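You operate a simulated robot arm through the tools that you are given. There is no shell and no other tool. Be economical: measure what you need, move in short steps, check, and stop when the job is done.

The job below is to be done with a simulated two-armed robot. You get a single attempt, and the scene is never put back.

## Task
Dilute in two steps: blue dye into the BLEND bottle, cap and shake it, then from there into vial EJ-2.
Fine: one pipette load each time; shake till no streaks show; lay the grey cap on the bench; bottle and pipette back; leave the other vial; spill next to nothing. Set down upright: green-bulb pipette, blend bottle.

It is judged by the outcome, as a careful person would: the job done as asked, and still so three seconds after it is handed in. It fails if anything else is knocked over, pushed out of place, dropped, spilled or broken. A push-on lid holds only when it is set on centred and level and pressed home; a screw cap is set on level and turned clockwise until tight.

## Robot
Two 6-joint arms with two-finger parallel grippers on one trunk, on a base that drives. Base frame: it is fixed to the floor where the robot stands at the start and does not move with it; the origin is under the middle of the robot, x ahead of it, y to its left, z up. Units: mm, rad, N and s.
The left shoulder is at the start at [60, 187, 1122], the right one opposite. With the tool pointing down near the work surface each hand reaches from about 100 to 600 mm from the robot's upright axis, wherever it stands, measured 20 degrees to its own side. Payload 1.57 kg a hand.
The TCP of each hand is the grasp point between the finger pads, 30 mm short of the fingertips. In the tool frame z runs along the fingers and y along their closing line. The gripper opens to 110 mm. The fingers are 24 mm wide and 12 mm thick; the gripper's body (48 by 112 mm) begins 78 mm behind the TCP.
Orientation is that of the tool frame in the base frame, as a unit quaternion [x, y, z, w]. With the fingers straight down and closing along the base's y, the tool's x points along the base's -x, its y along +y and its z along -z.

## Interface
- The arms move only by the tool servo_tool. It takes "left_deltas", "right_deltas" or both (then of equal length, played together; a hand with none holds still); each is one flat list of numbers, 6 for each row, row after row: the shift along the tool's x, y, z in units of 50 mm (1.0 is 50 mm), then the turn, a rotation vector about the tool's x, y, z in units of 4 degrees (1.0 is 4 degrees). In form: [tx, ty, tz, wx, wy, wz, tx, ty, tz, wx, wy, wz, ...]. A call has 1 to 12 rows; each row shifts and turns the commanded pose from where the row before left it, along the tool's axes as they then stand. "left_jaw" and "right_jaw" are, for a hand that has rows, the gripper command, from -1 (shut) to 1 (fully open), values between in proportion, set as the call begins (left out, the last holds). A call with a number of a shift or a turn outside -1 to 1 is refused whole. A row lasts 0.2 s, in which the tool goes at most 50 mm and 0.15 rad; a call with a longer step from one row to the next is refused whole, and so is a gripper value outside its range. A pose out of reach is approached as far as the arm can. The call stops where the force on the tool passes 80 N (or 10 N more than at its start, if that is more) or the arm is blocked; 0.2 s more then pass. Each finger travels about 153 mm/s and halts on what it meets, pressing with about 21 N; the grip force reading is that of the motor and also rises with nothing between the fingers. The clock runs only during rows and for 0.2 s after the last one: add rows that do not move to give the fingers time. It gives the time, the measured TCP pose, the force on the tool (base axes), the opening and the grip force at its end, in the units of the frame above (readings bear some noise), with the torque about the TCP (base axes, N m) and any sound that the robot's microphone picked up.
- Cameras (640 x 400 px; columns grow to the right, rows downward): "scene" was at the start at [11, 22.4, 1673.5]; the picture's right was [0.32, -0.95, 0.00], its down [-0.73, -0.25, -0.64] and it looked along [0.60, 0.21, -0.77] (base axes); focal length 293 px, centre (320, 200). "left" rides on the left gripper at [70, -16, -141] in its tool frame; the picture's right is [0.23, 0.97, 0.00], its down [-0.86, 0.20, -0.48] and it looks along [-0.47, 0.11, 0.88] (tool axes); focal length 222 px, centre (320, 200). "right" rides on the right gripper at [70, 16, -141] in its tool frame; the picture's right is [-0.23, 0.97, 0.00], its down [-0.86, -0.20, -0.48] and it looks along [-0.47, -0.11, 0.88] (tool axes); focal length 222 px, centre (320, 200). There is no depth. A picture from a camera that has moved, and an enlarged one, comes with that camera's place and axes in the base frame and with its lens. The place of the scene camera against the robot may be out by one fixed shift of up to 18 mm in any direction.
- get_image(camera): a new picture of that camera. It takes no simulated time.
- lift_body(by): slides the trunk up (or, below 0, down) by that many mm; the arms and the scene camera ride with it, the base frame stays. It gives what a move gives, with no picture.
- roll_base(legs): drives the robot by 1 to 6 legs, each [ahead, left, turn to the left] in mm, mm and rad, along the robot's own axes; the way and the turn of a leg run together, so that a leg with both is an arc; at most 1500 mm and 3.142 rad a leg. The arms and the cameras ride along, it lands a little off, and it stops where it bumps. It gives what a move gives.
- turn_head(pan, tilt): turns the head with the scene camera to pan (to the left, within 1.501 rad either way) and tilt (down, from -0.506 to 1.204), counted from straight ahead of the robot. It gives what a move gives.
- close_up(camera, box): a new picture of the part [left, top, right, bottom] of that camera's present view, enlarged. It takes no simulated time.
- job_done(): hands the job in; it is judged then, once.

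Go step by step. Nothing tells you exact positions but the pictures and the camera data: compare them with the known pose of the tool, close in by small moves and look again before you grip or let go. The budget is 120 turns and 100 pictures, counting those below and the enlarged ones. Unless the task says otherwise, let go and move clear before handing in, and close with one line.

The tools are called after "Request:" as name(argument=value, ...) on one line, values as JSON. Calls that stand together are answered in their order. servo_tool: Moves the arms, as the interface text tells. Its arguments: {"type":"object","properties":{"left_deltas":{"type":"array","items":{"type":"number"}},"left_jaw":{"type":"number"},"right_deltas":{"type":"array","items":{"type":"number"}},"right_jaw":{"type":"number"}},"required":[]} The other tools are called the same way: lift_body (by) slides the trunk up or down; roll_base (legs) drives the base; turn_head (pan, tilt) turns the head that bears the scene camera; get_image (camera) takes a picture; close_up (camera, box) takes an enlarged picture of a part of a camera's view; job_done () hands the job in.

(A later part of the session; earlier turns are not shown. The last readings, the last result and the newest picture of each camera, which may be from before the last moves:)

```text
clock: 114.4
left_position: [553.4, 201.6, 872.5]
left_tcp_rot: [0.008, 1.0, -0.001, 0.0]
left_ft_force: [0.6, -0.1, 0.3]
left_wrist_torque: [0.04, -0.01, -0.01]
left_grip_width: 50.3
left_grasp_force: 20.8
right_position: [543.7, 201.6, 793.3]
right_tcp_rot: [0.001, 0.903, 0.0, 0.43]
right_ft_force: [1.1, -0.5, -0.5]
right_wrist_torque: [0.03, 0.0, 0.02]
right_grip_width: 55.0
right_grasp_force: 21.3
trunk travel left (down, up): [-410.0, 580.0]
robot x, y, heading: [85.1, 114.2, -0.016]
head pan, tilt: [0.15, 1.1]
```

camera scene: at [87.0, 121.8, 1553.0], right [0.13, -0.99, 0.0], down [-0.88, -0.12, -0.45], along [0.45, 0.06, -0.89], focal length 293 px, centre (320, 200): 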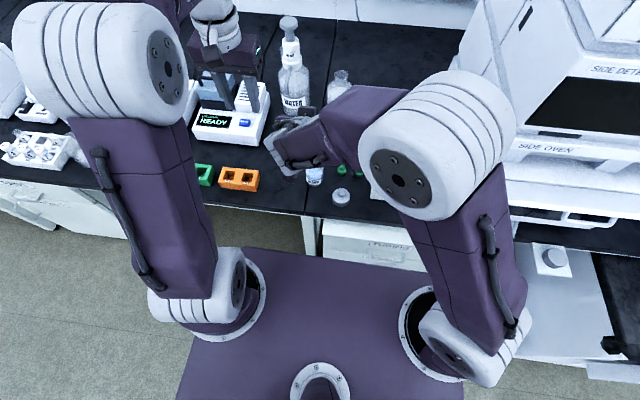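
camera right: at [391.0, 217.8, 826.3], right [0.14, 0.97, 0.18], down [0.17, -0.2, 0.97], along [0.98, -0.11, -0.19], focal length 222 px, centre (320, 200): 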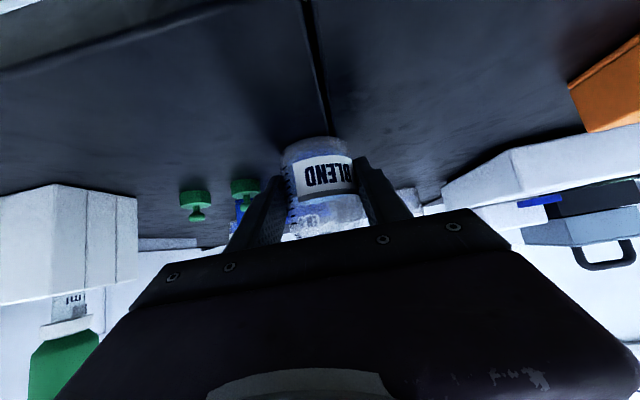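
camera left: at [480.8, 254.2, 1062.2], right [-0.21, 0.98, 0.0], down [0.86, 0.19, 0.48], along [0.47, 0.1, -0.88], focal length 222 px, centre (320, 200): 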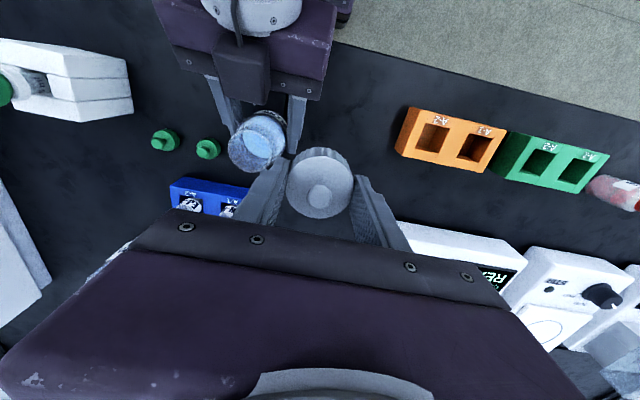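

Still free, sliding down over the neck. I continue in small steps.

Request:
servo_tool(left_deltas=[0, 0, 0.05, 0, 0, 0, 0, 0, 0.05, 0, 0, 0, 0, 0, 0, 0, 0, 0])

Request:
servo_tool(left_deltas=[0, 0, 0.05, 0, 0, 0, 0, 0, 0.03, 0, 0, 0, 0, 0, 0, 0, 0, 0])

```text
clock: 115.2
left_position: [554.0, 203.1, 868.1]
left_tcp_rot: [0.009, 1.0, -0.001, 0.001]
left_ft_force: [-1.0, 0.2, -0.4]
left_wrist_torque: [0.02, -0.01, -0.01]
left_grip_width: 50.6
left_grasp_force: 20.8
right_position: [544.6, 201.7, 791.9]
right_tcp_rot: [0.001, 0.903, 0.0, 0.431]
right_ft_force: [0.8, 0.3, 0.2]
right_wrist_torque: [0.1, 0.01, -0.01]
right_grip_width: 55.2
right_grasp_force: 21.0
trunk travel left (down, up): [-410.0, 580.0]
robot x, y, heading: [87.4, 115.0, -0.019]
head pan, tilt: [0.15, 1.1]
```

```text
clock: 116.0
left_position: [554.4, 201.9, 864.3]
left_tcp_rot: [0.009, 1.0, 0.0, 0.0]
left_ft_force: [0.1, -0.2, 1.8]
left_wrist_torque: [0.01, 0.04, 0.03]
left_grip_width: 50.4
left_grasp_force: 20.7
right_position: [544.1, 200.7, 792.4]
right_tcp_rot: [0.0, 0.903, 0.001, 0.43]
right_ft_force: [0.6, 0.2, 0.2]
right_wrist_torque: [0.04, 0.0, 0.01]
right_grip_width: 55.0
right_grasp_force: 20.7
trunk travel left (down, up): [-410.0, 580.0]
robot x, y, heading: [88.4, 117.2, -0.015]
head pan, tilt: [0.15, 1.1]
```

Request:
servo_tool(left_deltas=[0, 0, 0.03, 0, 0, 0, 0, 0, 0.03, 0, 0, 0, 0, 0, 0, 0, 0, 0])

Request:
close_up(camera="left", box=[220, 90, 420, 240])

```text
clock: 116.8
left_position: [553.4, 200.2, 862.6]
left_tcp_rot: [0.009, 1.0, 0.0, 0.001]
left_ft_force: [-0.3, -2.1, 23.1]
left_wrist_torque: [-0.09, -0.05, -0.06]
left_grip_width: 50.2
left_grasp_force: 21.2
right_position: [544.5, 202.2, 792.5]
right_tcp_rot: [0.001, 0.903, 0.0, 0.429]
right_ft_force: [5.3, 2.4, -6.8]
right_wrist_torque: [0.09, 0.08, -0.02]
right_grip_width: 55.2
right_grasp_force: 20.7
trunk travel left (down, up): [-410.0, 580.0]
robot x, y, heading: [86.6, 117.5, -0.017]
head pan, tilt: [0.15, 1.1]
heard: snap
```

```text
2.67 times, centred on (320, 165) of left
camera zoom: at [483.2, 186.2, 1003.1], right [-0.21, 0.98, 0.0], down [0.86, 0.19, 0.48], along [0.47, 0.1, -0.88], focal length 592 px, centre (320, 293)
```

zoom: 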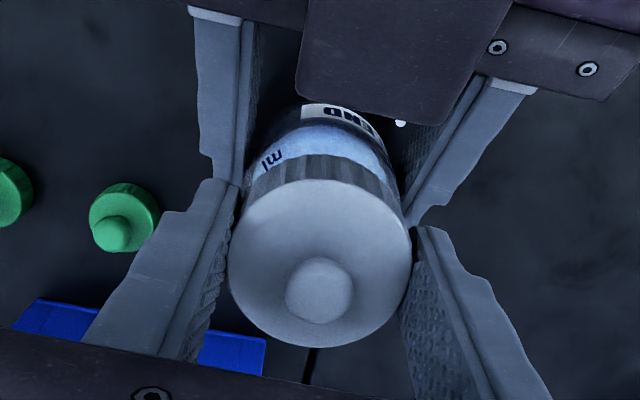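

A snap: the cap is a push-on and is pressed home. I release the left hand, raise it and move it well aside.

Request:
servo_tool(left_deltas=[0, 0, 0, 0, 0, 0, 0, 0, 0, 0, 0, 0, 0, 0, -0.3, 0, 0, 0, 0, 0, -0.4, 0, 0, 0, 0, 0, -0.5, 0, 0, 0, 0, 0.7, 0, 0, 0, 0, 0, 0.85, 0, 0, 0, 0, 0, 0.85, -0.1, 0, 0, 0, 0, 0.85, -0.1, 0, 0, 0, 0, 0.85, -0.1, 0, 0, 0, 0, 0, 0, 0, 0, 0], left_jaw=0.4)

Request:
lift_body(by=30)

Request:
lift_body(by=130)

Request:
get_image(camera="left")

```text
clock: 119.2
left_position: [558.1, 408.5, 933.7]
left_tcp_rot: [0.009, 1.0, 0.0, 0.0]
left_ft_force: [-0.2, -0.2, -0.2]
left_wrist_torque: [0.0, 0.01, 0.0]
left_grip_width: 76.6
left_grasp_force: 0.0
right_position: [543.6, 202.3, 791.6]
right_tcp_rot: [0.001, 0.903, -0.001, 0.429]
right_ft_force: [0.0, -0.2, 2.1]
right_wrist_torque: [0.08, 0.02, 0.04]
right_grip_width: 55.2
right_grasp_force: 21.2
trunk travel left (down, up): [-410.0, 580.0]
robot x, y, heading: [89.0, 118.1, -0.019]
head pan, tilt: [0.15, 1.1]
```

```text
clock: 120.0
left_position: [557.7, 407.5, 963.9]
left_tcp_rot: [0.009, 1.0, 0.0, -0.001]
left_ft_force: [0.2, 0.8, -0.2]
left_wrist_torque: [-0.02, 0.05, -0.01]
left_grip_width: 77.3
left_grasp_force: 0.1
right_position: [544.7, 201.3, 821.8]
right_tcp_rot: [0.001, 0.903, 0.0, 0.429]
right_ft_force: [-0.7, 0.8, -1.5]
right_wrist_torque: [0.03, -0.04, -0.04]
right_grip_width: 54.8
right_grasp_force: 20.7
trunk travel left (down, up): [-440.0, 550.0]
robot x, y, heading: [88.8, 113.0, -0.017]
head pan, tilt: [0.15, 1.1]
```

```text
clock: 121.5
left_position: [556.6, 408.8, 1094.7]
left_tcp_rot: [0.009, 1.0, 0.001, -0.001]
left_ft_force: [-0.5, 0.0, 0.0]
left_wrist_torque: [0.01, -0.01, 0.04]
left_grip_width: 76.9
left_grasp_force: 0.2
right_position: [543.8, 200.4, 952.5]
right_tcp_rot: [0.001, 0.903, -0.001, 0.429]
right_ft_force: [0.0, 0.4, -2.3]
right_wrist_torque: [0.03, 0.02, -0.01]
right_grip_width: 54.8
right_grasp_force: 20.9
trunk travel left (down, up): [-570.0, 420.0]
robot x, y, heading: [86.8, 113.2, -0.017]
head pan, tilt: [0.15, 1.1]
```

```text
20 pictures are left
camera left: at [487.2, 392.3, 1236.7], right [-0.21, 0.98, 0.0], down [0.86, 0.19, 0.48], along [0.47, 0.1, -0.88], focal length 222 px, centre (320, 200)
```

left: 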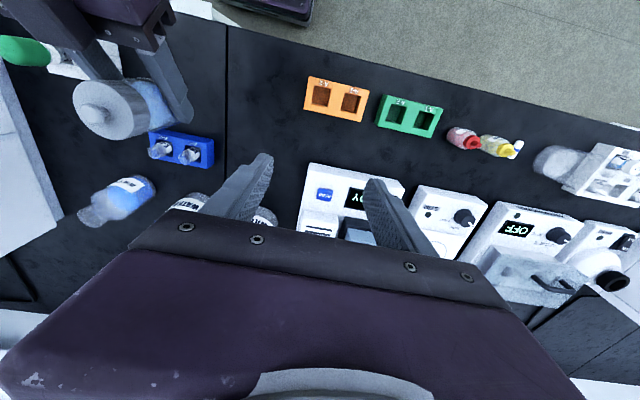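

Bottle and cap lift together. I shake it along the closing line.

Request:
servo_tool(right_deltas=[0, -0.4, 0, 0, 0, 0, 0, 0.8, 0, 0, 0, 0, 0, -0.8, 0, 0, 0, 0, 0, 0.8, 0, 0, 0, 0, 0, -0.8, 0, 0, 0, 0, 0, 0.8, 0, 0, 0, 0, 0, -0.8, 0, 0, 0, 0, 0, 0.8, 0, 0, 0, 0, 0, -0.8, 0, 0, 0, 0, 0, 0.8, 0, 0, 0, 0, 0, -0.8, 0, 0, 0, 0, 0, 0.4, 0, 0, 0, 0])

Request:
close_up(camera="left", box=[60, 50, 220, 170])

Request:
close_up(camera="right", box=[240, 110, 400, 240])

```text
clock: 124.2
left_position: [557.6, 408.7, 1095.3]
left_tcp_rot: [0.009, 1.0, -0.001, 0.0]
left_ft_force: [-0.3, 0.6, 0.2]
left_wrist_torque: [-0.02, -0.05, 0.03]
left_grip_width: 76.9
left_grasp_force: 0.0
right_position: [544.8, 203.2, 952.0]
right_tcp_rot: [0.001, 0.903, -0.001, 0.43]
right_ft_force: [0.3, 0.0, -1.6]
right_wrist_torque: [-0.04, 0.01, -0.03]
right_grip_width: 55.3
right_grasp_force: 20.9
trunk travel left (down, up): [-570.0, 420.0]
robot x, y, heading: [88.0, 112.9, -0.021]
head pan, tilt: [0.15, 1.1]
```

```text
3.33 times, centred on (140, 110) of left
camera zoom: at [487.1, 394.1, 1236.4], right [-0.21, 0.98, 0.0], down [0.86, 0.19, 0.48], along [0.47, 0.1, -0.88], focal length 740 px, centre (920, 500)
```

zoom: 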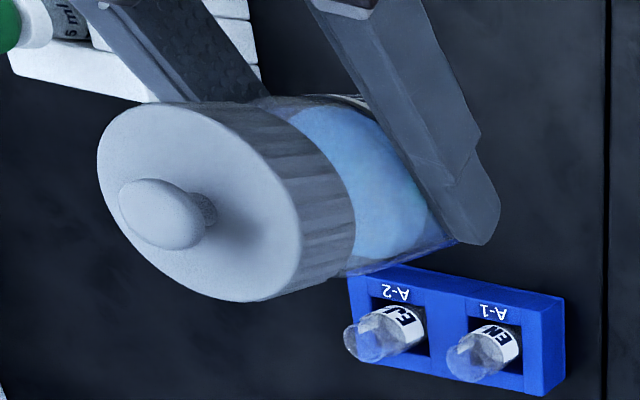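

```text
3.08 times, centred on (320, 175) of right
camera zoom: at [391.3, 219.3, 985.8], right [0.14, 0.97, 0.17], down [0.17, -0.2, 0.97], along [0.98, -0.11, -0.19], focal length 684 px, centre (320, 277)
```

zoom: 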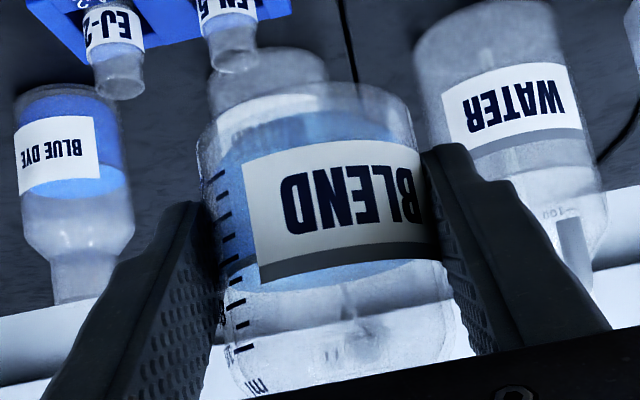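

Mixing but slightly uneven; I shake for longer.

Request:
servo_tool(right_deltas=[0, -0.45, 0, 0, 0, 0, 0, 0.95, 0, 0, 0, 0, 0, -0.95, 0, 0, 0, 0, 0, 0.95, 0, 0, 0, 0, 0, -0.95, 0, 0, 0, 0, 0, 0.95, 0, 0, 0, 0, 0, -0.95, 0, 0, 0, 0, 0, 0.95, 0, 0, 0, 0, 0, -0.95, 0, 0, 0, 0, 0, 0.95, 0, 0, 0, 0, 0, -0.95, 0, 0, 0, 0, 0, 0.45, 0, 0, 0, 0])

Request:
servo_tool(right_deltas=[0, -0.45, 0, 0, 0, 0, 0, 0.95, 0, 0, 0, 0, 0, -0.95, 0, 0, 0, 0, 0, 0.95, 0, 0, 0, 0, 0, -0.95, 0, 0, 0, 0, 0, 0.95, 0, 0, 0, 0, 0, -0.95, 0, 0, 0, 0, 0, 0.95, 0, 0, 0, 0, 0, -0.95, 0, 0, 0, 0, 0, 0.95, 0, 0, 0, 0, 0, -0.95, 0, 0, 0, 0, 0, 0.45, 0, 0, 0, 0])

Request:
servo_tool(right_deltas=[-0.25, 0, -0.2, 0, 0, 0, 0.5, 0, 0.4, 0, 0, 0, -0.5, 0, -0.4, 0, 0, 0, 0.5, 0, 0.4, 0, 0, 0, -0.5, 0, -0.4, 0, 0, 0, 0.5, 0, 0.4, 0, 0, 0, -0.5, 0, -0.4, 0, 0, 0, 0.5, 0, 0.4, 0, 0, 0, -0.5, 0, -0.4, 0, 0, 0, 0.5, 0, 0.4, 0, 0, 0, -0.25, 0, -0.2, 0, 0, 0, 0, 0, 0, 0, 0, 0])

Request:
close_up(camera="left", box=[60, 50, 220, 170])

```text
clock: 126.8
left_position: [557.6, 409.5, 1094.7]
left_tcp_rot: [0.008, 1.0, -0.001, 0.0]
left_ft_force: [-0.1, -0.2, -0.2]
left_wrist_torque: [-0.04, 0.03, 0.01]
left_grip_width: 76.8
left_grasp_force: 0.0
right_position: [545.4, 203.5, 953.3]
right_tcp_rot: [0.0, 0.903, -0.001, 0.429]
right_ft_force: [-0.4, 0.5, -1.7]
right_wrist_torque: [-0.04, 0.04, -0.01]
right_grip_width: 55.0
right_grasp_force: 20.6
trunk travel left (down, up): [-570.0, 420.0]
robot x, y, heading: [87.8, 113.7, -0.014]
head pan, tilt: [0.15, 1.1]
```

```text
clock: 129.3
left_position: [557.8, 409.9, 1094.8]
left_tcp_rot: [0.008, 1.0, -0.001, 0.0]
left_ft_force: [-1.6, 0.3, 0.6]
left_wrist_torque: [-0.08, -0.01, 0.01]
left_grip_width: 76.7
left_grasp_force: 0.2
right_position: [544.9, 203.1, 951.9]
right_tcp_rot: [0.001, 0.903, -0.002, 0.43]
right_ft_force: [1.2, 0.4, -1.6]
right_wrist_torque: [-0.04, 0.03, -0.02]
right_grip_width: 54.9
right_grasp_force: 21.4
trunk travel left (down, up): [-570.0, 420.0]
robot x, y, heading: [87.2, 116.1, -0.017]
head pan, tilt: [0.15, 1.1]
```

```text
clock: 131.9
left_position: [556.1, 406.8, 1095.1]
left_tcp_rot: [0.009, 1.0, 0.0, 0.0]
left_ft_force: [0.0, -1.2, 0.0]
left_wrist_torque: [0.03, 0.03, -0.03]
left_grip_width: 77.1
left_grasp_force: 0.2
right_position: [543.2, 201.8, 953.3]
right_tcp_rot: [0.0, 0.903, 0.0, 0.43]
right_ft_force: [-0.3, -1.0, -2.0]
right_wrist_torque: [0.02, 0.04, 0.01]
right_grip_width: 55.1
right_grasp_force: 21.4
trunk travel left (down, up): [-570.0, 420.0]
robot x, y, heading: [85.7, 115.4, -0.019]
head pan, tilt: [0.15, 1.1]
```

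```text
3.33 times, centred on (140, 110) of left
camera zoom: at [487.2, 392.4, 1236.8], right [-0.21, 0.98, 0.0], down [0.86, 0.19, 0.48], along [0.47, 0.1, -0.88], focal length 740 px, centre (920, 500)
```

zoom: 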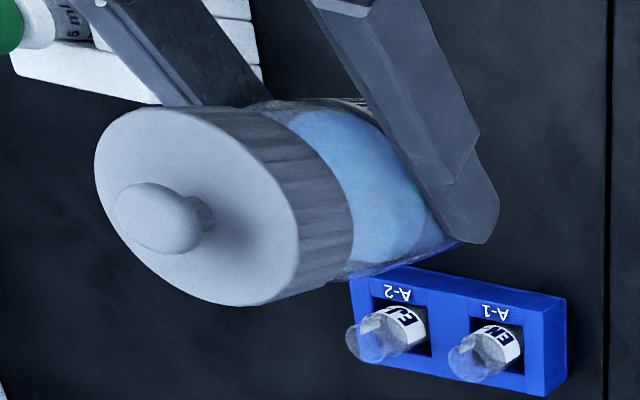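

Nearly uniform; I shake two more rounds and check from the side.

Request:
servo_tool(right_deltas=[0, -0.5, 0, 0, 0, 0, 0, 1, 0, 0, 0, 0, 0, -1, 0, 0, 0, 0, 0, 1, 0, 0, 0, 0, 0, -1, 0, 0, 0, 0, 0, 1, 0, 0, 0, 0, 0, -1, 0, 0, 0, 0, 0, 1, 0, 0, 0, 0, 0, -1, 0, 0, 0, 0, 0, 1, 0, 0, 0, 0, 0, -1, 0, 0, 0, 0, 0, 0.5, 0, 0, 0, 0])

Request:
servo_tool(right_deltas=[0, -0.5, 0, 0, 0, 0, 0, 1, 0, 0, 0, 0, 0, -1, 0, 0, 0, 0, 0, 1, 0, 0, 0, 0, 0, -1, 0, 0, 0, 0, 0, 1, 0, 0, 0, 0, 0, -1, 0, 0, 0, 0, 0, 1, 0, 0, 0, 0, 0, -1, 0, 0, 0, 0, 0, 1, 0, 0, 0, 0, 0, -1, 0, 0, 0, 0, 0, 0.5, 0, 0, 0, 0])

Request:
servo_tool(right_deltas=[-0.35, 0, -0.28, 0, 0, 0, 0.7, 0, 0.56, 0, 0, 0, -0.7, 0, -0.56, 0, 0, 0, 0.7, 0, 0.56, 0, 0, 0, -0.7, 0, -0.56, 0, 0, 0, 0.7, 0, 0.56, 0, 0, 0, -0.7, 0, -0.56, 0, 0, 0, 0.7, 0, 0.56, 0, 0, 0, -0.7, 0, -0.56, 0, 0, 0, 0.7, 0, 0.56, 0, 0, 0, -0.35, 0, -0.28, 0, 0, 0, 0, 0, 0, 0, 0, 0])

Request:
close_up(camera="right", box=[260, 110, 380, 210])

```text
clock: 134.6
left_position: [558.0, 409.7, 1094.8]
left_tcp_rot: [0.008, 1.0, -0.001, 0.0]
left_ft_force: [0.0, 0.8, -0.2]
left_wrist_torque: [-0.01, 0.01, -0.01]
left_grip_width: 76.9
left_grasp_force: 0.1
right_position: [545.5, 203.8, 953.1]
right_tcp_rot: [0.0, 0.903, -0.001, 0.43]
right_ft_force: [0.5, 0.4, -1.8]
right_wrist_torque: [-0.03, 0.04, -0.05]
right_grip_width: 55.0
right_grasp_force: 20.8
trunk travel left (down, up): [-570.0, 420.0]
robot x, y, heading: [83.9, 113.4, -0.021]
head pan, tilt: [0.15, 1.1]
```

```text
clock: 137.2
left_position: [557.9, 409.3, 1094.5]
left_tcp_rot: [0.008, 1.0, -0.001, 0.0]
left_ft_force: [-0.1, 0.5, -1.3]
left_wrist_torque: [-0.06, 0.0, 0.0]
left_grip_width: 76.9
left_grasp_force: 0.0
right_position: [542.1, 202.8, 952.3]
right_tcp_rot: [0.001, 0.903, -0.001, 0.43]
right_ft_force: [-0.9, 1.1, -1.6]
right_wrist_torque: [-0.05, 0.04, -0.04]
right_grip_width: 55.0
right_grasp_force: 20.9
trunk travel left (down, up): [-570.0, 420.0]
robot x, y, heading: [84.7, 115.3, -0.017]
head pan, tilt: [0.15, 1.1]
```

```text
clock: 139.8
left_position: [556.5, 408.0, 1095.4]
left_tcp_rot: [0.008, 1.0, 0.0, 0.0]
left_ft_force: [0.2, 0.5, 0.7]
left_wrist_torque: [0.0, -0.01, 0.0]
left_grip_width: 76.8
left_grasp_force: 0.1
right_position: [544.5, 201.5, 952.4]
right_tcp_rot: [0.0, 0.903, 0.0, 0.43]
right_ft_force: [-0.5, 0.6, -2.4]
right_wrist_torque: [-0.02, 0.04, 0.03]
right_grip_width: 55.0
right_grasp_force: 21.2
trunk travel left (down, up): [-570.0, 420.0]
robot x, y, heading: [84.8, 114.4, -0.017]
head pan, tilt: [0.15, 1.1]
```

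```text
4.00 times, centred on (320, 160) of right
camera zoom: at [390.8, 217.9, 986.7], right [0.14, 0.97, 0.18], down [0.17, -0.2, 0.97], along [0.98, -0.11, -0.19], focal length 888 px, centre (320, 360)
```

zoom: 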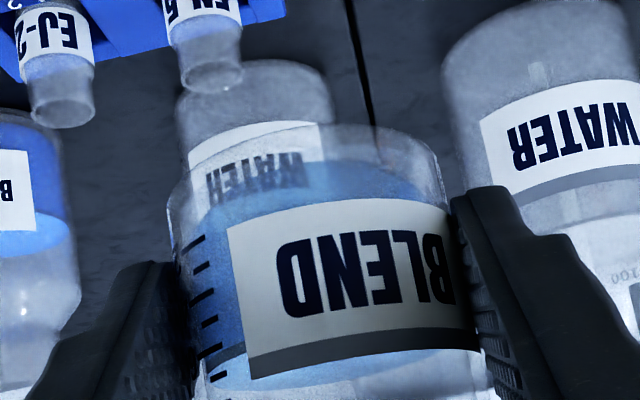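

I give it several more vigorous rounds to be sure, then look again.

Request:
servo_tool(right_deltas=[0, -0.5, 0, 0, 0, 0, 0, 1, 0, 0, 0, 0, 0, -1, 0, 0, 0, 0, 0, 1, 0, 0, 0, 0, 0, -1, 0, 0, 0, 0, 0, 1, 0, 0, 0, 0, 0, -1, 0, 0, 0, 0, 0, 1, 0, 0, 0, 0, 0, -1, 0, 0, 0, 0, 0, 1, 0, 0, 0, 0, 0, -1, 0, 0, 0, 0, 0, 0.5, 0, 0, 0, 0])

Request:
servo_tool(right_deltas=[-0.35, 0, -0.28, 0, 0, 0, 0.7, 0, 0.56, 0, 0, 0, -0.7, 0, -0.56, 0, 0, 0, 0.7, 0, 0.56, 0, 0, 0, -0.7, 0, -0.56, 0, 0, 0, 0.7, 0, 0.56, 0, 0, 0, -0.7, 0, -0.56, 0, 0, 0, 0.7, 0, 0.56, 0, 0, 0, -0.7, 0, -0.56, 0, 0, 0, 0.7, 0, 0.56, 0, 0, 0, -0.35, 0, -0.28, 0, 0, 0, 0, 0, 0, 0, 0, 0])

Request:
servo_tool(right_deltas=[0, -0.5, 0, 0, 0, 0, 0, 1, 0, 0, 0, 0, 0, -1, 0, 0, 0, 0, 0, 1, 0, 0, 0, 0, 0, -1, 0, 0, 0, 0, 0, 1, 0, 0, 0, 0, 0, -1, 0, 0, 0, 0, 0, 1, 0, 0, 0, 0, 0, -1, 0, 0, 0, 0, 0, 1, 0, 0, 0, 0, 0, -1, 0, 0, 0, 0, 0, 0.5, 0, 0, 0, 0])

Request:
servo_tool(right_deltas=[-0.35, 0, -0.28, 0, 0, 0, 0.7, 0, 0.56, 0, 0, 0, -0.7, 0, -0.56, 0, 0, 0, 0.7, 0, 0.56, 0, 0, 0, -0.7, 0, -0.56, 0, 0, 0, 0.7, 0, 0.56, 0, 0, 0, -0.7, 0, -0.56, 0, 0, 0, 0.7, 0, 0.56, 0, 0, 0, -0.7, 0, -0.56, 0, 0, 0, 0.7, 0, 0.56, 0, 0, 0, -0.35, 0, -0.28, 0, 0, 0, 0, 0, 0, 0, 0, 0])

Request:
close_up(camera="right", box=[260, 110, 380, 210])

```text
clock: 142.3
left_position: [556.8, 410.1, 1094.6]
left_tcp_rot: [0.007, 1.0, -0.001, 0.0]
left_ft_force: [-0.3, 0.5, -1.1]
left_wrist_torque: [-0.08, 0.03, 0.01]
left_grip_width: 77.0
left_grasp_force: 0.1
right_position: [543.8, 203.4, 951.7]
right_tcp_rot: [0.0, 0.903, -0.001, 0.429]
right_ft_force: [-0.7, 1.2, -2.1]
right_wrist_torque: [-0.02, 0.06, -0.03]
right_grip_width: 55.0
right_grasp_force: 21.7
trunk travel left (down, up): [-570.0, 420.0]
robot x, y, heading: [85.3, 115.9, -0.02]
head pan, tilt: [0.15, 1.1]
```

```text
clock: 144.9
left_position: [558.4, 407.6, 1095.6]
left_tcp_rot: [0.008, 1.0, 0.001, 0.001]
left_ft_force: [-0.7, 0.6, -0.5]
left_wrist_torque: [-0.01, 0.01, -0.01]
left_grip_width: 77.0
left_grasp_force: 0.2
right_position: [544.2, 202.2, 951.5]
right_tcp_rot: [0.001, 0.903, 0.0, 0.43]
right_ft_force: [-0.4, 0.4, -1.4]
right_wrist_torque: [-0.02, 0.03, 0.01]
right_grip_width: 54.9
right_grasp_force: 21.4
trunk travel left (down, up): [-570.0, 420.0]
robot x, y, heading: [89.0, 112.8, -0.017]
head pan, tilt: [0.15, 1.1]
```

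```text
clock: 147.6
left_position: [557.3, 409.8, 1093.8]
left_tcp_rot: [0.009, 1.0, -0.001, -0.001]
left_ft_force: [0.1, 0.6, 0.1]
left_wrist_torque: [-0.04, 0.02, -0.01]
left_grip_width: 77.1
left_grasp_force: 0.0
right_position: [545.5, 204.3, 952.3]
right_tcp_rot: [-0.001, 0.903, -0.001, 0.43]
right_ft_force: [-0.1, 0.7, -1.8]
right_wrist_torque: [-0.07, 0.06, -0.05]
right_grip_width: 54.8
right_grasp_force: 20.5
trunk travel left (down, up): [-570.0, 420.0]
robot x, y, heading: [82.8, 112.9, -0.02]
head pan, tilt: [0.15, 1.1]
```

```text
clock: 150.2
left_position: [556.6, 408.0, 1094.3]
left_tcp_rot: [0.009, 1.0, 0.0, 0.0]
left_ft_force: [0.2, -0.6, 0.0]
left_wrist_torque: [0.02, 0.01, -0.02]
left_grip_width: 76.9
left_grasp_force: 0.1
right_position: [544.3, 201.5, 953.4]
right_tcp_rot: [0.001, 0.903, 0.0, 0.43]
right_ft_force: [0.4, 0.1, -1.1]
right_wrist_torque: [-0.06, 0.04, 0.0]
right_grip_width: 54.8
right_grasp_force: 20.7
trunk travel left (down, up): [-570.0, 420.0]
robot x, y, heading: [84.0, 110.7, -0.017]
head pan, tilt: [0.15, 1.1]
```

```text
4.00 times, centred on (320, 160) of right
camera zoom: at [391.2, 217.7, 986.7], right [0.14, 0.97, 0.18], down [0.17, -0.2, 0.97], along [0.98, -0.11, -0.19], focal length 888 px, centre (320, 360)
```

zoom: 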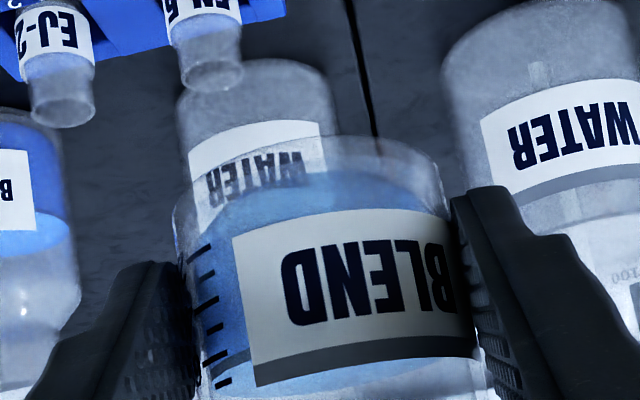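

Liquid looks uniform now. I lower the bottle back to its place on the bench.

Request:
lift_body(by=-140)

Request:
lift_body(by=-21)

Request:
get_image(camera="right")

```text
clock: 151.8
left_position: [556.9, 407.6, 955.3]
left_tcp_rot: [0.009, 1.0, -0.001, 0.0]
left_ft_force: [0.6, 0.1, 0.2]
left_wrist_torque: [-0.01, 0.0, 0.01]
left_grip_width: 76.9
left_grasp_force: 0.1
right_position: [545.3, 200.7, 811.7]
right_tcp_rot: [0.001, 0.903, 0.0, 0.429]
right_ft_force: [-0.4, 0.2, -1.8]
right_wrist_torque: [0.02, 0.03, 0.0]
right_grip_width: 54.9
right_grasp_force: 20.9
trunk travel left (down, up): [-430.0, 560.0]
robot x, y, heading: [82.7, 115.1, -0.021]
head pan, tilt: [0.15, 1.1]
```

```text
clock: 152.5
left_position: [557.5, 407.5, 934.3]
left_tcp_rot: [0.009, 1.0, 0.0, 0.0]
left_ft_force: [-0.5, 0.7, 0.8]
left_wrist_torque: [0.01, 0.01, -0.01]
left_grip_width: 76.8
left_grasp_force: 0.1
right_position: [543.1, 201.9, 791.8]
right_tcp_rot: [0.001, 0.903, 0.0, 0.43]
right_ft_force: [-0.5, 1.1, -1.5]
right_wrist_torque: [0.0, 0.03, -0.03]
right_grip_width: 55.0
right_grasp_force: 20.5
trunk travel left (down, up): [-409.0, 581.0]
robot x, y, heading: [85.3, 116.0, -0.018]
head pan, tilt: [0.15, 1.1]
```

```text
14 pictures are left
camera right: at [391.0, 217.6, 825.8], right [0.14, 0.97, 0.18], down [0.17, -0.2, 0.97], along [0.98, -0.11, -0.19], focal length 222 px, centre (320, 200)
```

right: 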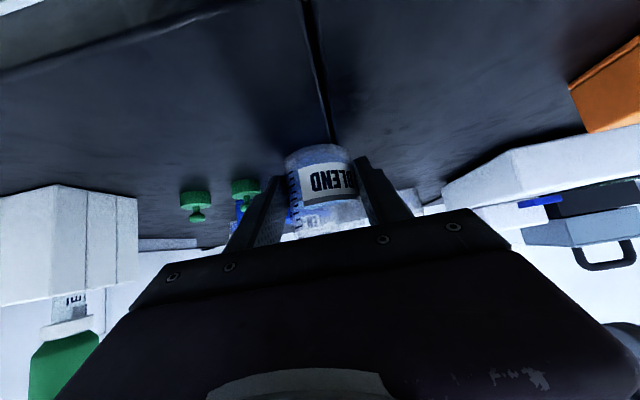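

The bottle rode up a few mm in the grip, so it is still hanging; I lower 4 mm more until it takes weight.

Request:
lift_body(by=-3)

Request:
lift_body(by=-1.5)

```text
clock: 153.0
left_position: [557.7, 405.9, 930.9]
left_tcp_rot: [0.009, 1.0, -0.001, 0.0]
left_ft_force: [0.2, -0.1, 0.6]
left_wrist_torque: [0.0, -0.01, -0.02]
left_grip_width: 77.2
left_grasp_force: 0.1
right_position: [544.2, 202.0, 790.6]
right_tcp_rot: [0.001, 0.902, 0.0, 0.432]
right_ft_force: [1.7, -0.2, 7.9]
right_wrist_torque: [-0.02, 0.04, 0.0]
right_grip_width: 54.8
right_grasp_force: 20.8
trunk travel left (down, up): [-406.0, 584.0]
robot x, y, heading: [84.7, 117.3, -0.021]
head pan, tilt: [0.15, 1.1]
```

```text
clock: 153.5
left_position: [556.7, 407.5, 930.1]
left_tcp_rot: [0.008, 1.0, 0.0, 0.001]
left_ft_force: [0.9, 0.2, 0.3]
left_wrist_torque: [-0.01, -0.03, -0.02]
left_grip_width: 77.1
left_grasp_force: 0.1
right_position: [543.3, 201.3, 788.6]
right_tcp_rot: [0.001, 0.903, 0.0, 0.431]
right_ft_force: [5.4, -1.1, 11.0]
right_wrist_torque: [0.0, -0.01, 0.0]
right_grip_width: 55.1
right_grasp_force: 21.0
trunk travel left (down, up): [-404.0, 586.0]
robot x, y, heading: [89.0, 117.4, -0.018]
head pan, tilt: [0.15, 1.1]
```

The bottle rests on the bench. Right keeps holding; I bring the left over the cap and grip it.

Request:
servo_tool(left_deltas=[0, -0.5, 0, 0, 0, 0, 0, -0.9, 0, 0, 0, 0, 0, -0.9, 0, 0, 0, 0, 0, -0.9, 0, 0, 0, 0, 0, -0.9, 0, 0, 0, 0, 0, 0, 0, 0, 0, 0])

Request:
close_up(camera="left", box=[220, 90, 420, 240])

```text
clock: 154.9
left_position: [553.3, 201.6, 930.4]
left_tcp_rot: [0.008, 1.0, 0.0, -0.001]
left_ft_force: [-0.4, -0.6, 0.3]
left_wrist_torque: [-0.03, 0.03, -0.02]
left_grip_width: 76.7
left_grasp_force: 0.1
right_position: [542.8, 201.8, 789.6]
right_tcp_rot: [0.001, 0.902, 0.0, 0.431]
right_ft_force: [3.5, 1.1, 14.1]
right_wrist_torque: [-0.03, -0.08, -0.04]
right_grip_width: 55.2
right_grasp_force: 21.3
trunk travel left (down, up): [-404.0, 586.0]
robot x, y, heading: [84.8, 115.7, -0.023]
head pan, tilt: [0.15, 1.1]
```

```text
2.67 times, centred on (320, 165) of left
camera zoom: at [482.3, 186.5, 1071.6], right [-0.21, 0.98, 0.0], down [0.86, 0.19, 0.48], along [0.47, 0.1, -0.88], focal length 592 px, centre (320, 293)
```

zoom: 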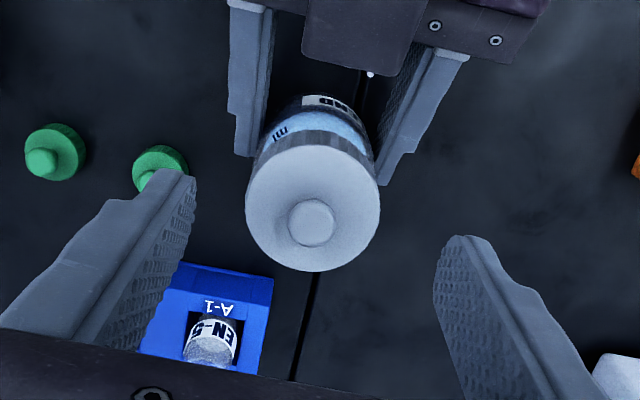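

The cap is about 10 mm further ahead (bottle slid in the grip). I correct, lower and grip.

Request:
servo_tool(left_deltas=[-0.2, -0.05, 0.3, 0, 0, 0, 0, 0, 0.5, 0, 0, 0, 0, 0, 0.45, 0, 0, 0, 0, 0, 0, 0, 0, 0])

Request:
servo_tool(left_deltas=[0, 0, 0, 0, 0, 0, 0, 0, 0, 0, 0, 0, 0, 0, 0, 0, 0, 0], left_jaw=-1)

Request:
close_up(camera="left", box=[220, 90, 420, 240])

```text
clock: 155.9
left_position: [562.2, 199.5, 867.6]
left_tcp_rot: [0.009, 1.0, 0.0, 0.0]
left_ft_force: [0.0, 0.1, 0.3]
left_wrist_torque: [0.0, -0.02, 0.0]
left_grip_width: 77.0
left_grasp_force: 0.1
right_position: [543.3, 201.8, 787.9]
right_tcp_rot: [0.001, 0.902, 0.0, 0.431]
right_ft_force: [1.9, 0.5, 12.9]
right_wrist_torque: [-0.14, -0.08, 0.02]
right_grip_width: 55.0
right_grasp_force: 21.0
trunk travel left (down, up): [-404.0, 586.0]
robot x, y, heading: [91.7, 116.3, -0.019]
head pan, tilt: [0.15, 1.1]
```

```text
clock: 156.7
left_position: [560.8, 199.5, 868.1]
left_tcp_rot: [0.007, 1.0, 0.001, -0.001]
left_ft_force: [0.6, 8.9, -0.4]
left_wrist_torque: [0.13, -0.02, 0.0]
left_grip_width: 50.6
left_grasp_force: 20.8
right_position: [542.9, 201.4, 788.9]
right_tcp_rot: [0.001, 0.902, -0.001, 0.431]
right_ft_force: [0.0, -6.7, 13.2]
right_wrist_torque: [0.34, -0.24, -0.14]
right_grip_width: 55.1
right_grasp_force: 20.7
trunk travel left (down, up): [-404.0, 586.0]
robot x, y, heading: [84.9, 115.7, -0.017]
head pan, tilt: [0.15, 1.1]
heard: snap
```

```text
2.67 times, centred on (320, 165) of left
camera zoom: at [492.2, 184.1, 1009.2], right [-0.21, 0.98, 0.0], down [0.86, 0.18, 0.48], along [0.47, 0.1, -0.88], focal length 592 px, centre (320, 293)
```

zoom: 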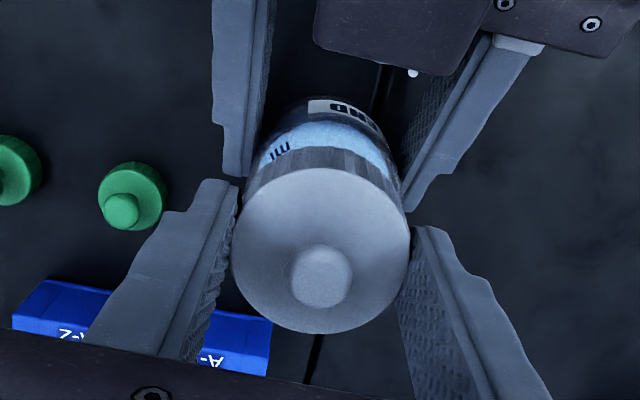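

The cap unsnapped as the fingers closed. I lift it straight up slowly.

Request:
servo_tool(left_deltas=[0, 0, -0.1, 0, 0, 0, 0, 0, -0.15, 0, 0, 0, 0, 0, -0.2, 0, 0, 0, 0, 0, -0.25, 0, 0, 0, 0, 0, -0.25, 0, 0, 0, 0, 0, -0.2, 0, 0, 0, 0, 0, 0, 0, 0, 0])

Request:
close_up(camera="left", box=[220, 70, 420, 230])

```text
clock: 158.3
left_position: [564.3, 201.3, 925.3]
left_tcp_rot: [0.009, 1.0, 0.0, 0.0]
left_ft_force: [-0.2, 0.7, -0.5]
left_wrist_torque: [0.0, 0.04, 0.03]
left_grip_width: 50.2
left_grasp_force: 20.7
right_position: [543.8, 201.9, 788.2]
right_tcp_rot: [0.0, 0.903, 0.0, 0.43]
right_ft_force: [-0.2, -1.4, 9.3]
right_wrist_torque: [-0.15, 0.0, -0.02]
right_grip_width: 54.8
right_grasp_force: 21.0
trunk travel left (down, up): [-404.0, 586.0]
robot x, y, heading: [87.1, 113.6, -0.015]
head pan, tilt: [0.15, 1.1]
```

```text
2.50 times, centred on (320, 150) of left
camera zoom: at [492.6, 184.5, 1067.3], right [-0.21, 0.98, 0.0], down [0.86, 0.19, 0.48], along [0.47, 0.1, -0.88], focal length 555 px, centre (320, 325)
```

zoom: 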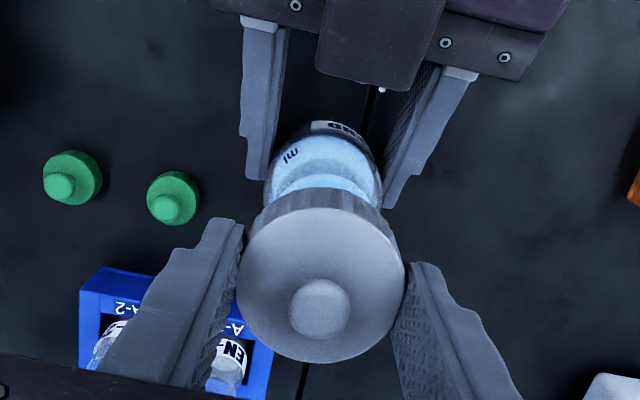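

Cap is off. I lay it on the free bench at about (517,308).

Request:
servo_tool(left_deltas=[0.24, 0.53, 0, 0, 0, 0, 0.24, 0.53, 0, 0, 0, 0, 0.24, 0.53, 0, 0, 0, 0, 0.24, 0.53, 0, 0, 0, 0, 0, 0, 0.6, 0, 0, 0, 0, 0, 0.7, 0, 0, 0, 0, 0, 0.7, 0, 0, 0, 0, 0, 0.4, 0, 0, 0, 0, 0, 0, 0, 0, 0])

Request:
servo_tool(left_deltas=[0, 0, 0.06, 0, 0, 0, 0, 0, 0.06, 0, 0, 0, 0, 0, 0.04, 0, 0, 0, 0, 0, 0, 0, 0, 0])

```text
clock: 160.3
left_position: [516.0, 306.7, 802.6]
left_tcp_rot: [0.009, 1.0, 0.0, 0.0]
left_ft_force: [-0.4, 0.5, -1.3]
left_wrist_torque: [0.02, 0.0, 0.02]
left_grip_width: 50.3
left_grasp_force: 21.3
right_position: [543.0, 201.2, 788.7]
right_tcp_rot: [0.001, 0.903, -0.001, 0.43]
right_ft_force: [-2.3, -0.5, 5.7]
right_wrist_torque: [-0.02, 0.08, -0.03]
right_grip_width: 55.2
right_grasp_force: 21.2
trunk travel left (down, up): [-404.0, 586.0]
robot x, y, heading: [85.6, 117.7, -0.018]
head pan, tilt: [0.15, 1.1]
```

```text
clock: 161.3
left_position: [516.4, 308.0, 796.3]
left_tcp_rot: [0.009, 1.0, 0.0, 0.0]
left_ft_force: [-0.9, -0.9, 0.2]
left_wrist_torque: [-0.04, 0.01, -0.01]
left_grip_width: 50.4
left_grasp_force: 21.5
right_position: [543.0, 201.2, 787.9]
right_tcp_rot: [0.001, 0.903, -0.001, 0.43]
right_ft_force: [-1.2, -0.2, 5.0]
right_wrist_torque: [-0.06, 0.07, 0.0]
right_grip_width: 55.1
right_grasp_force: 21.5
trunk travel left (down, up): [-404.0, 586.0]
robot x, y, heading: [90.4, 114.2, -0.013]
head pan, tilt: [0.15, 1.1]
```

Request:
servo_tool(left_deltas=[0, 0, 0.06, 0, 0, 0, 0, 0, 0.04, 0, 0, 0, 0, 0, 0, 0, 0, 0])

```text
clock: 162.1
left_position: [517.2, 306.5, 792.2]
left_tcp_rot: [0.009, 1.0, 0.0, 0.0]
left_ft_force: [0.0, 0.5, -0.6]
left_wrist_torque: [0.02, 0.01, -0.02]
left_grip_width: 50.4
left_grasp_force: 20.7
right_position: [544.0, 200.9, 787.7]
right_tcp_rot: [0.001, 0.902, -0.001, 0.431]
right_ft_force: [-1.5, 0.0, 5.5]
right_wrist_torque: [-0.04, 0.03, -0.02]
right_grip_width: 55.2
right_grasp_force: 21.2
trunk travel left (down, up): [-404.0, 586.0]
robot x, y, heading: [85.5, 115.0, -0.018]
head pan, tilt: [0.15, 1.1]
```

The cap is not yet touching at 792; I go down the last millimetres.

Request:
servo_tool(left_deltas=[0, 0, 0.05, 0, 0, 0, 0, 0, 0.04, 0, 0, 0, 0, 0, 0, 0, 0, 0])

```text
clock: 162.9
left_position: [516.4, 307.1, 789.0]
left_tcp_rot: [0.009, 1.0, 0.002, 0.002]
left_ft_force: [1.0, 4.6, 22.6]
left_wrist_torque: [0.09, -0.08, -0.06]
left_grip_width: 50.6
left_grasp_force: 20.7
right_position: [542.1, 202.1, 788.3]
right_tcp_rot: [0.002, 0.902, -0.001, 0.431]
right_ft_force: [-0.2, 0.4, -2.1]
right_wrist_torque: [-0.02, 0.01, -0.02]
right_grip_width: 54.9
right_grasp_force: 20.9
trunk travel left (down, up): [-404.0, 586.0]
robot x, y, heading: [86.9, 117.2, -0.014]
head pan, tilt: [0.15, 1.1]
```

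Cap rests on the bench. I open the left and raise it, then open the right and check the bottle stands.

Request:
servo_tool(left_deltas=[0, 0, 0, 0, 0, 0, 0, 0, 0, 0, 0, 0, 0, 0, -0.4, 0, 0, 0, 0, 0, -0.8, 0, 0, 0, 0, 0, -0.8, 0, 0, 0, 0, 0.5, -0.8, 0, 0, 0, 0, 0.9, 0, 0, 0, 0, 0, 0.6, 0, 0, 0, 0], left_jaw=0.18)

Request:
servo_tool(right_deltas=[0, 0, 0, 0, 0, 0, 0, 0, 0, 0, 0, 0, 0, 0, 0, 0, 0, 0], right_jaw=0.4)

Request:
lift_body(by=120)

Request:
get_image(camera="right")

```text
clock: 164.7
left_position: [520.1, 407.3, 927.8]
left_tcp_rot: [0.009, 1.0, 0.001, 0.0]
left_ft_force: [-0.6, -0.3, -0.3]
left_wrist_torque: [0.0, -0.01, -0.03]
left_grip_width: 64.5
left_grasp_force: 0.0
right_position: [543.4, 201.7, 786.9]
right_tcp_rot: [0.001, 0.903, -0.001, 0.43]
right_ft_force: [0.2, 0.4, 6.4]
right_wrist_torque: [-0.05, -0.03, -0.05]
right_grip_width: 55.0
right_grasp_force: 20.6
trunk travel left (down, up): [-404.0, 586.0]
robot x, y, heading: [86.4, 116.5, -0.019]
head pan, tilt: [0.15, 1.1]
```

```text
clock: 165.5
left_position: [519.4, 407.0, 928.1]
left_tcp_rot: [0.008, 1.0, 0.0, 0.001]
left_ft_force: [-0.3, 0.2, 0.4]
left_wrist_torque: [0.01, -0.04, 0.01]
left_grip_width: 65.0
left_grasp_force: 0.0
right_position: [543.7, 201.5, 787.9]
right_tcp_rot: [0.002, 0.903, -0.001, 0.429]
right_ft_force: [-0.5, 0.1, 0.0]
right_wrist_torque: [0.02, -0.02, 0.0]
right_grip_width: 77.0
right_grasp_force: 0.1
trunk travel left (down, up): [-404.0, 586.0]
robot x, y, heading: [85.5, 118.7, -0.017]
head pan, tilt: [0.15, 1.1]
```

```text
clock: 167.0
left_position: [520.0, 407.1, 1047.7]
left_tcp_rot: [0.009, 1.0, 0.0, 0.0]
left_ft_force: [0.5, -0.6, -0.4]
left_wrist_torque: [0.0, 0.0, 0.02]
left_grip_width: 64.8
left_grasp_force: 0.1
right_position: [544.3, 201.9, 906.8]
right_tcp_rot: [0.001, 0.903, -0.001, 0.429]
right_ft_force: [-1.2, 0.3, 1.1]
right_wrist_torque: [-0.01, -0.01, 0.01]
right_grip_width: 76.9
right_grasp_force: 0.0
trunk travel left (down, up): [-524.0, 466.0]
robot x, y, heading: [88.3, 115.5, -0.016]
head pan, tilt: [0.15, 1.1]
```

```text
10 pictures are left
camera right: at [391.1, 217.7, 941.2], right [0.15, 0.97, 0.18], down [0.17, -0.2, 0.97], along [0.98, -0.11, -0.19], focal length 222 px, centre (320, 200)
```

right: 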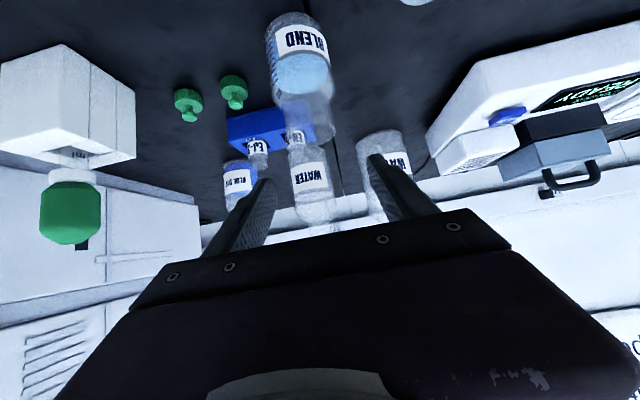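

Bottle stands open and upright. I fetch the pipette: raise, move over the bulb.

Request:
lift_body(by=100)

Request:
servo_tool(right_deltas=[0.016, -0.5, -0.02, 0, 0, 0, 0.016, -0.9, -0.02, 0, 0, 0, 0.016, -0.9, -0.02, 0, 0, 0, 0.016, -0.9, -0.02, 0, 0, 0, 0.014, -0.85, -0.016, 0, 0, 0, 0, 0, 0, 0, 0, 0], right_jaw=0.27)

Request:
lift_body(by=-65)

Request:
get_image(camera="right")

```text
clock: 168.4
left_position: [519.5, 407.3, 1147.2]
left_tcp_rot: [0.009, 1.0, 0.0, 0.0]
left_ft_force: [0.9, 1.3, -0.2]
left_wrist_torque: [0.03, -0.02, -0.03]
left_grip_width: 64.8
left_grasp_force: 0.0
right_position: [544.4, 201.7, 1008.4]
right_tcp_rot: [0.0, 0.903, 0.0, 0.429]
right_ft_force: [-0.3, -0.3, -0.2]
right_wrist_torque: [0.0, 0.01, -0.01]
right_grip_width: 77.1
right_grasp_force: 0.1
trunk travel left (down, up): [-624.0, 366.0]
robot x, y, heading: [82.9, 113.3, -0.023]
head pan, tilt: [0.15, 1.1]
```

```text
clock: 169.8
left_position: [519.5, 406.8, 1146.8]
left_tcp_rot: [0.009, 1.0, 0.0, 0.0]
left_ft_force: [0.2, 0.5, -0.3]
left_wrist_torque: [0.0, -0.03, -0.02]
left_grip_width: 64.9
left_grasp_force: 0.0
right_position: [536.8, -0.8, 1008.3]
right_tcp_rot: [0.0, 0.903, 0.0, 0.429]
right_ft_force: [0.1, 0.0, 0.5]
right_wrist_torque: [0.05, 0.01, -0.01]
right_grip_width: 70.0
right_grasp_force: 0.0
trunk travel left (down, up): [-624.0, 366.0]
robot x, y, heading: [86.0, 115.2, -0.02]
head pan, tilt: [0.15, 1.1]
```

```text
clock: 170.8
left_position: [518.8, 406.4, 1082.5]
left_tcp_rot: [0.008, 1.0, 0.0, 0.0]
left_ft_force: [-0.3, -0.3, -0.5]
left_wrist_torque: [0.02, -0.02, 0.0]
left_grip_width: 64.8
left_grasp_force: 0.1
right_position: [537.2, -1.5, 943.9]
right_tcp_rot: [0.001, 0.903, -0.001, 0.43]
right_ft_force: [0.4, -0.5, 0.1]
right_wrist_torque: [0.01, 0.01, 0.02]
right_grip_width: 70.2
right_grasp_force: 0.1
trunk travel left (down, up): [-559.0, 431.0]
robot x, y, heading: [86.5, 118.3, -0.019]
head pan, tilt: [0.15, 1.1]
```

```text
9 pictures are left
camera right: at [383.8, 15.0, 976.8], right [0.14, 0.97, 0.18], down [0.17, -0.2, 0.97], along [0.98, -0.11, -0.19], focal length 222 px, centre (320, 200)
```

right: 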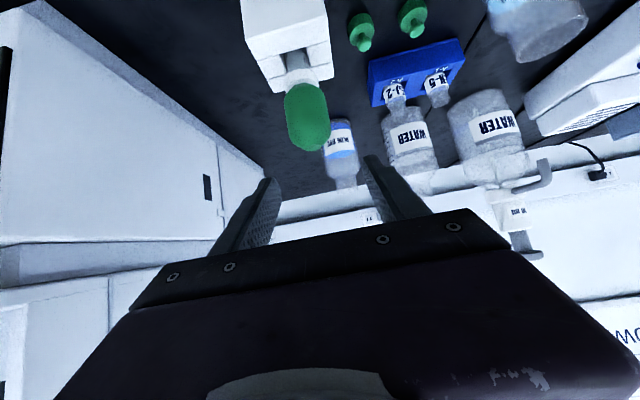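

Same view as the first pick-up. I lower, grip gently and lift.

Request:
lift_body(by=-54)

Request:
servo_tool(right_deltas=[-0.01, 0.015, 0, 0, 0, 0, 0, 0, 0, 0, 0, 0, 0, 0, 0, 0, 0, 0], right_jaw=-0.44)

Request:
lift_body(by=170)

Request:
servo_tool(right_deltas=[-0.02, 0.5, 0.03, 0, 0, 0, -0.02, 0.7, 0.03, 0, 0, 0, -0.02, 0.8, 0.03, 0, 0, 0, -0.02, 0.8, 0.03, 0, 0, 0, -0.02, 0.7, 0.03, 0, 0, 0, -0.02, 0.54, 0.03, 0, 0, 0, 0, 0, 0, 0, 0, 0])

Request:
close_up(camera="right", box=[220, 0, 420, 160])

```text
clock: 171.8
left_position: [518.7, 406.6, 1029.4]
left_tcp_rot: [0.008, 1.0, 0.0, -0.001]
left_ft_force: [0.3, -1.1, -0.4]
left_wrist_torque: [0.03, -0.02, 0.0]
left_grip_width: 64.7
left_grasp_force: 0.1
right_position: [537.5, -0.6, 888.5]
right_tcp_rot: [0.001, 0.903, 0.0, 0.43]
right_ft_force: [-0.2, -0.7, 0.0]
right_wrist_torque: [-0.03, 0.02, 0.01]
right_grip_width: 69.6
right_grasp_force: 0.0
trunk travel left (down, up): [-505.0, 485.0]
robot x, y, heading: [84.7, 115.6, -0.022]
head pan, tilt: [0.15, 1.1]
```

```text
clock: 172.6
left_position: [519.7, 406.1, 1029.9]
left_tcp_rot: [0.009, 1.0, 0.0, 0.001]
left_ft_force: [-0.2, -0.7, -0.6]
left_wrist_torque: [0.0, -0.01, -0.01]
left_grip_width: 65.0
left_grasp_force: 0.0
right_position: [537.0, -1.3, 889.2]
right_tcp_rot: [0.001, 0.903, 0.0, 0.43]
right_ft_force: [0.0, 0.2, 0.5]
right_wrist_torque: [0.0, -0.01, 0.01]
right_grip_width: 31.9
right_grasp_force: 20.6
trunk travel left (down, up): [-505.0, 485.0]
robot x, y, heading: [88.3, 115.7, -0.018]
head pan, tilt: [0.15, 1.1]
```

```text
clock: 174.5
left_position: [519.3, 406.7, 1197.7]
left_tcp_rot: [0.009, 1.0, 0.0, 0.001]
left_ft_force: [-0.4, 0.1, 0.4]
left_wrist_torque: [-0.01, -0.02, -0.01]
left_grip_width: 64.8
left_grasp_force: 0.0
right_position: [536.3, -1.2, 1059.6]
right_tcp_rot: [0.001, 0.903, -0.001, 0.43]
right_ft_force: [-0.6, 0.6, -0.3]
right_wrist_torque: [0.0, 0.04, -0.03]
right_grip_width: 31.9
right_grasp_force: 7.7
trunk travel left (down, up): [-675.0, 315.0]
robot x, y, heading: [83.3, 116.5, -0.017]
head pan, tilt: [0.15, 1.1]
```

```text
clock: 176.1
left_position: [519.5, 405.9, 1198.1]
left_tcp_rot: [0.009, 1.0, 0.0, 0.0]
left_ft_force: [-0.1, -0.9, 0.1]
left_wrist_torque: [0.05, -0.02, 0.02]
left_grip_width: 65.0
left_grasp_force: 0.0
right_position: [548.1, 201.6, 1059.3]
right_tcp_rot: [0.0, 0.903, 0.0, 0.43]
right_ft_force: [0.5, -0.7, -0.4]
right_wrist_torque: [0.02, 0.0, 0.01]
right_grip_width: 32.1
right_grasp_force: 21.3
trunk travel left (down, up): [-675.0, 315.0]
robot x, y, heading: [89.6, 116.6, -0.015]
head pan, tilt: [0.15, 1.1]
```

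```text
2.50 times, centred on (320, 80) of right
camera zoom: at [394.8, 218.3, 1091.8], right [0.14, 0.97, 0.18], down [0.17, -0.2, 0.97], along [0.98, -0.11, -0.19], focal length 555 px, centre (320, 500)
```

zoom: 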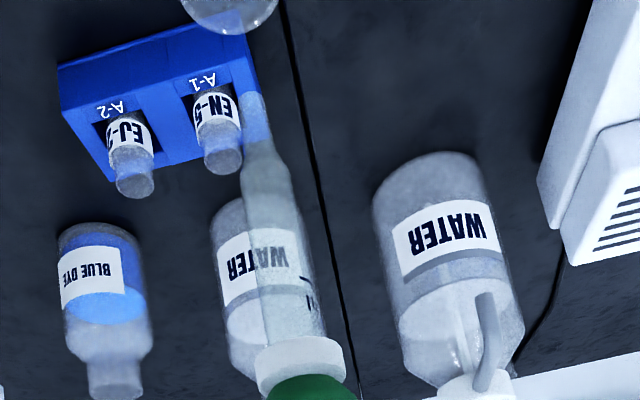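

BLEND mouth now near (559,201). I move over it, squeeze the bulb, lower to just above, and check.

Request:
servo_tool(right_deltas=[-0.139, -0.02, 0.171, 0, 0, 0, 0, 0, 0, 0, 0, 0, 0, 0, 0, 0, 0, 0], right_jaw=-0.7)

Request:
lift_body(by=-45)

Request:
close_up(camera="right", box=[220, 0, 420, 160])

```text
clock: 176.9
left_position: [519.0, 406.3, 1198.4]
left_tcp_rot: [0.009, 1.0, 0.0, 0.0]
left_ft_force: [-0.2, 0.0, -0.4]
left_wrist_torque: [0.01, 0.0, 0.02]
left_grip_width: 64.9
left_grasp_force: 0.1
right_position: [559.1, 200.8, 1057.6]
right_tcp_rot: [0.001, 0.903, 0.0, 0.43]
right_ft_force: [0.2, 0.1, -0.5]
right_wrist_torque: [0.01, 0.03, 0.0]
right_grip_width: 31.9
right_grasp_force: 21.0
trunk travel left (down, up): [-675.0, 315.0]
robot x, y, heading: [86.7, 112.0, -0.018]
head pan, tilt: [0.15, 1.1]
```

```text
clock: 177.8
left_position: [519.6, 407.4, 1154.3]
left_tcp_rot: [0.008, 1.0, 0.0, 0.0]
left_ft_force: [-0.4, 1.4, 0.4]
left_wrist_torque: [-0.02, -0.02, 0.03]
left_grip_width: 65.3
left_grasp_force: 0.1
right_position: [559.0, 201.1, 1012.2]
right_tcp_rot: [0.001, 0.903, -0.001, 0.429]
right_ft_force: [-1.1, 0.0, -0.6]
right_wrist_torque: [0.01, -0.05, -0.04]
right_grip_width: 31.8
right_grasp_force: 20.9
trunk travel left (down, up): [-630.0, 360.0]
robot x, y, heading: [89.3, 117.0, -0.015]
head pan, tilt: [0.15, 1.1]
```

```text
2.50 times, centred on (320, 80) of right
camera zoom: at [406.1, 216.9, 1046.6], right [0.15, 0.97, 0.18], down [0.17, -0.2, 0.97], along [0.98, -0.11, -0.19], focal length 555 px, centre (320, 500)
```

zoom: 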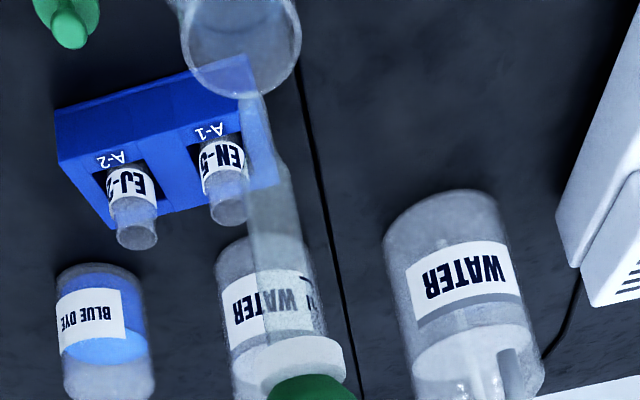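

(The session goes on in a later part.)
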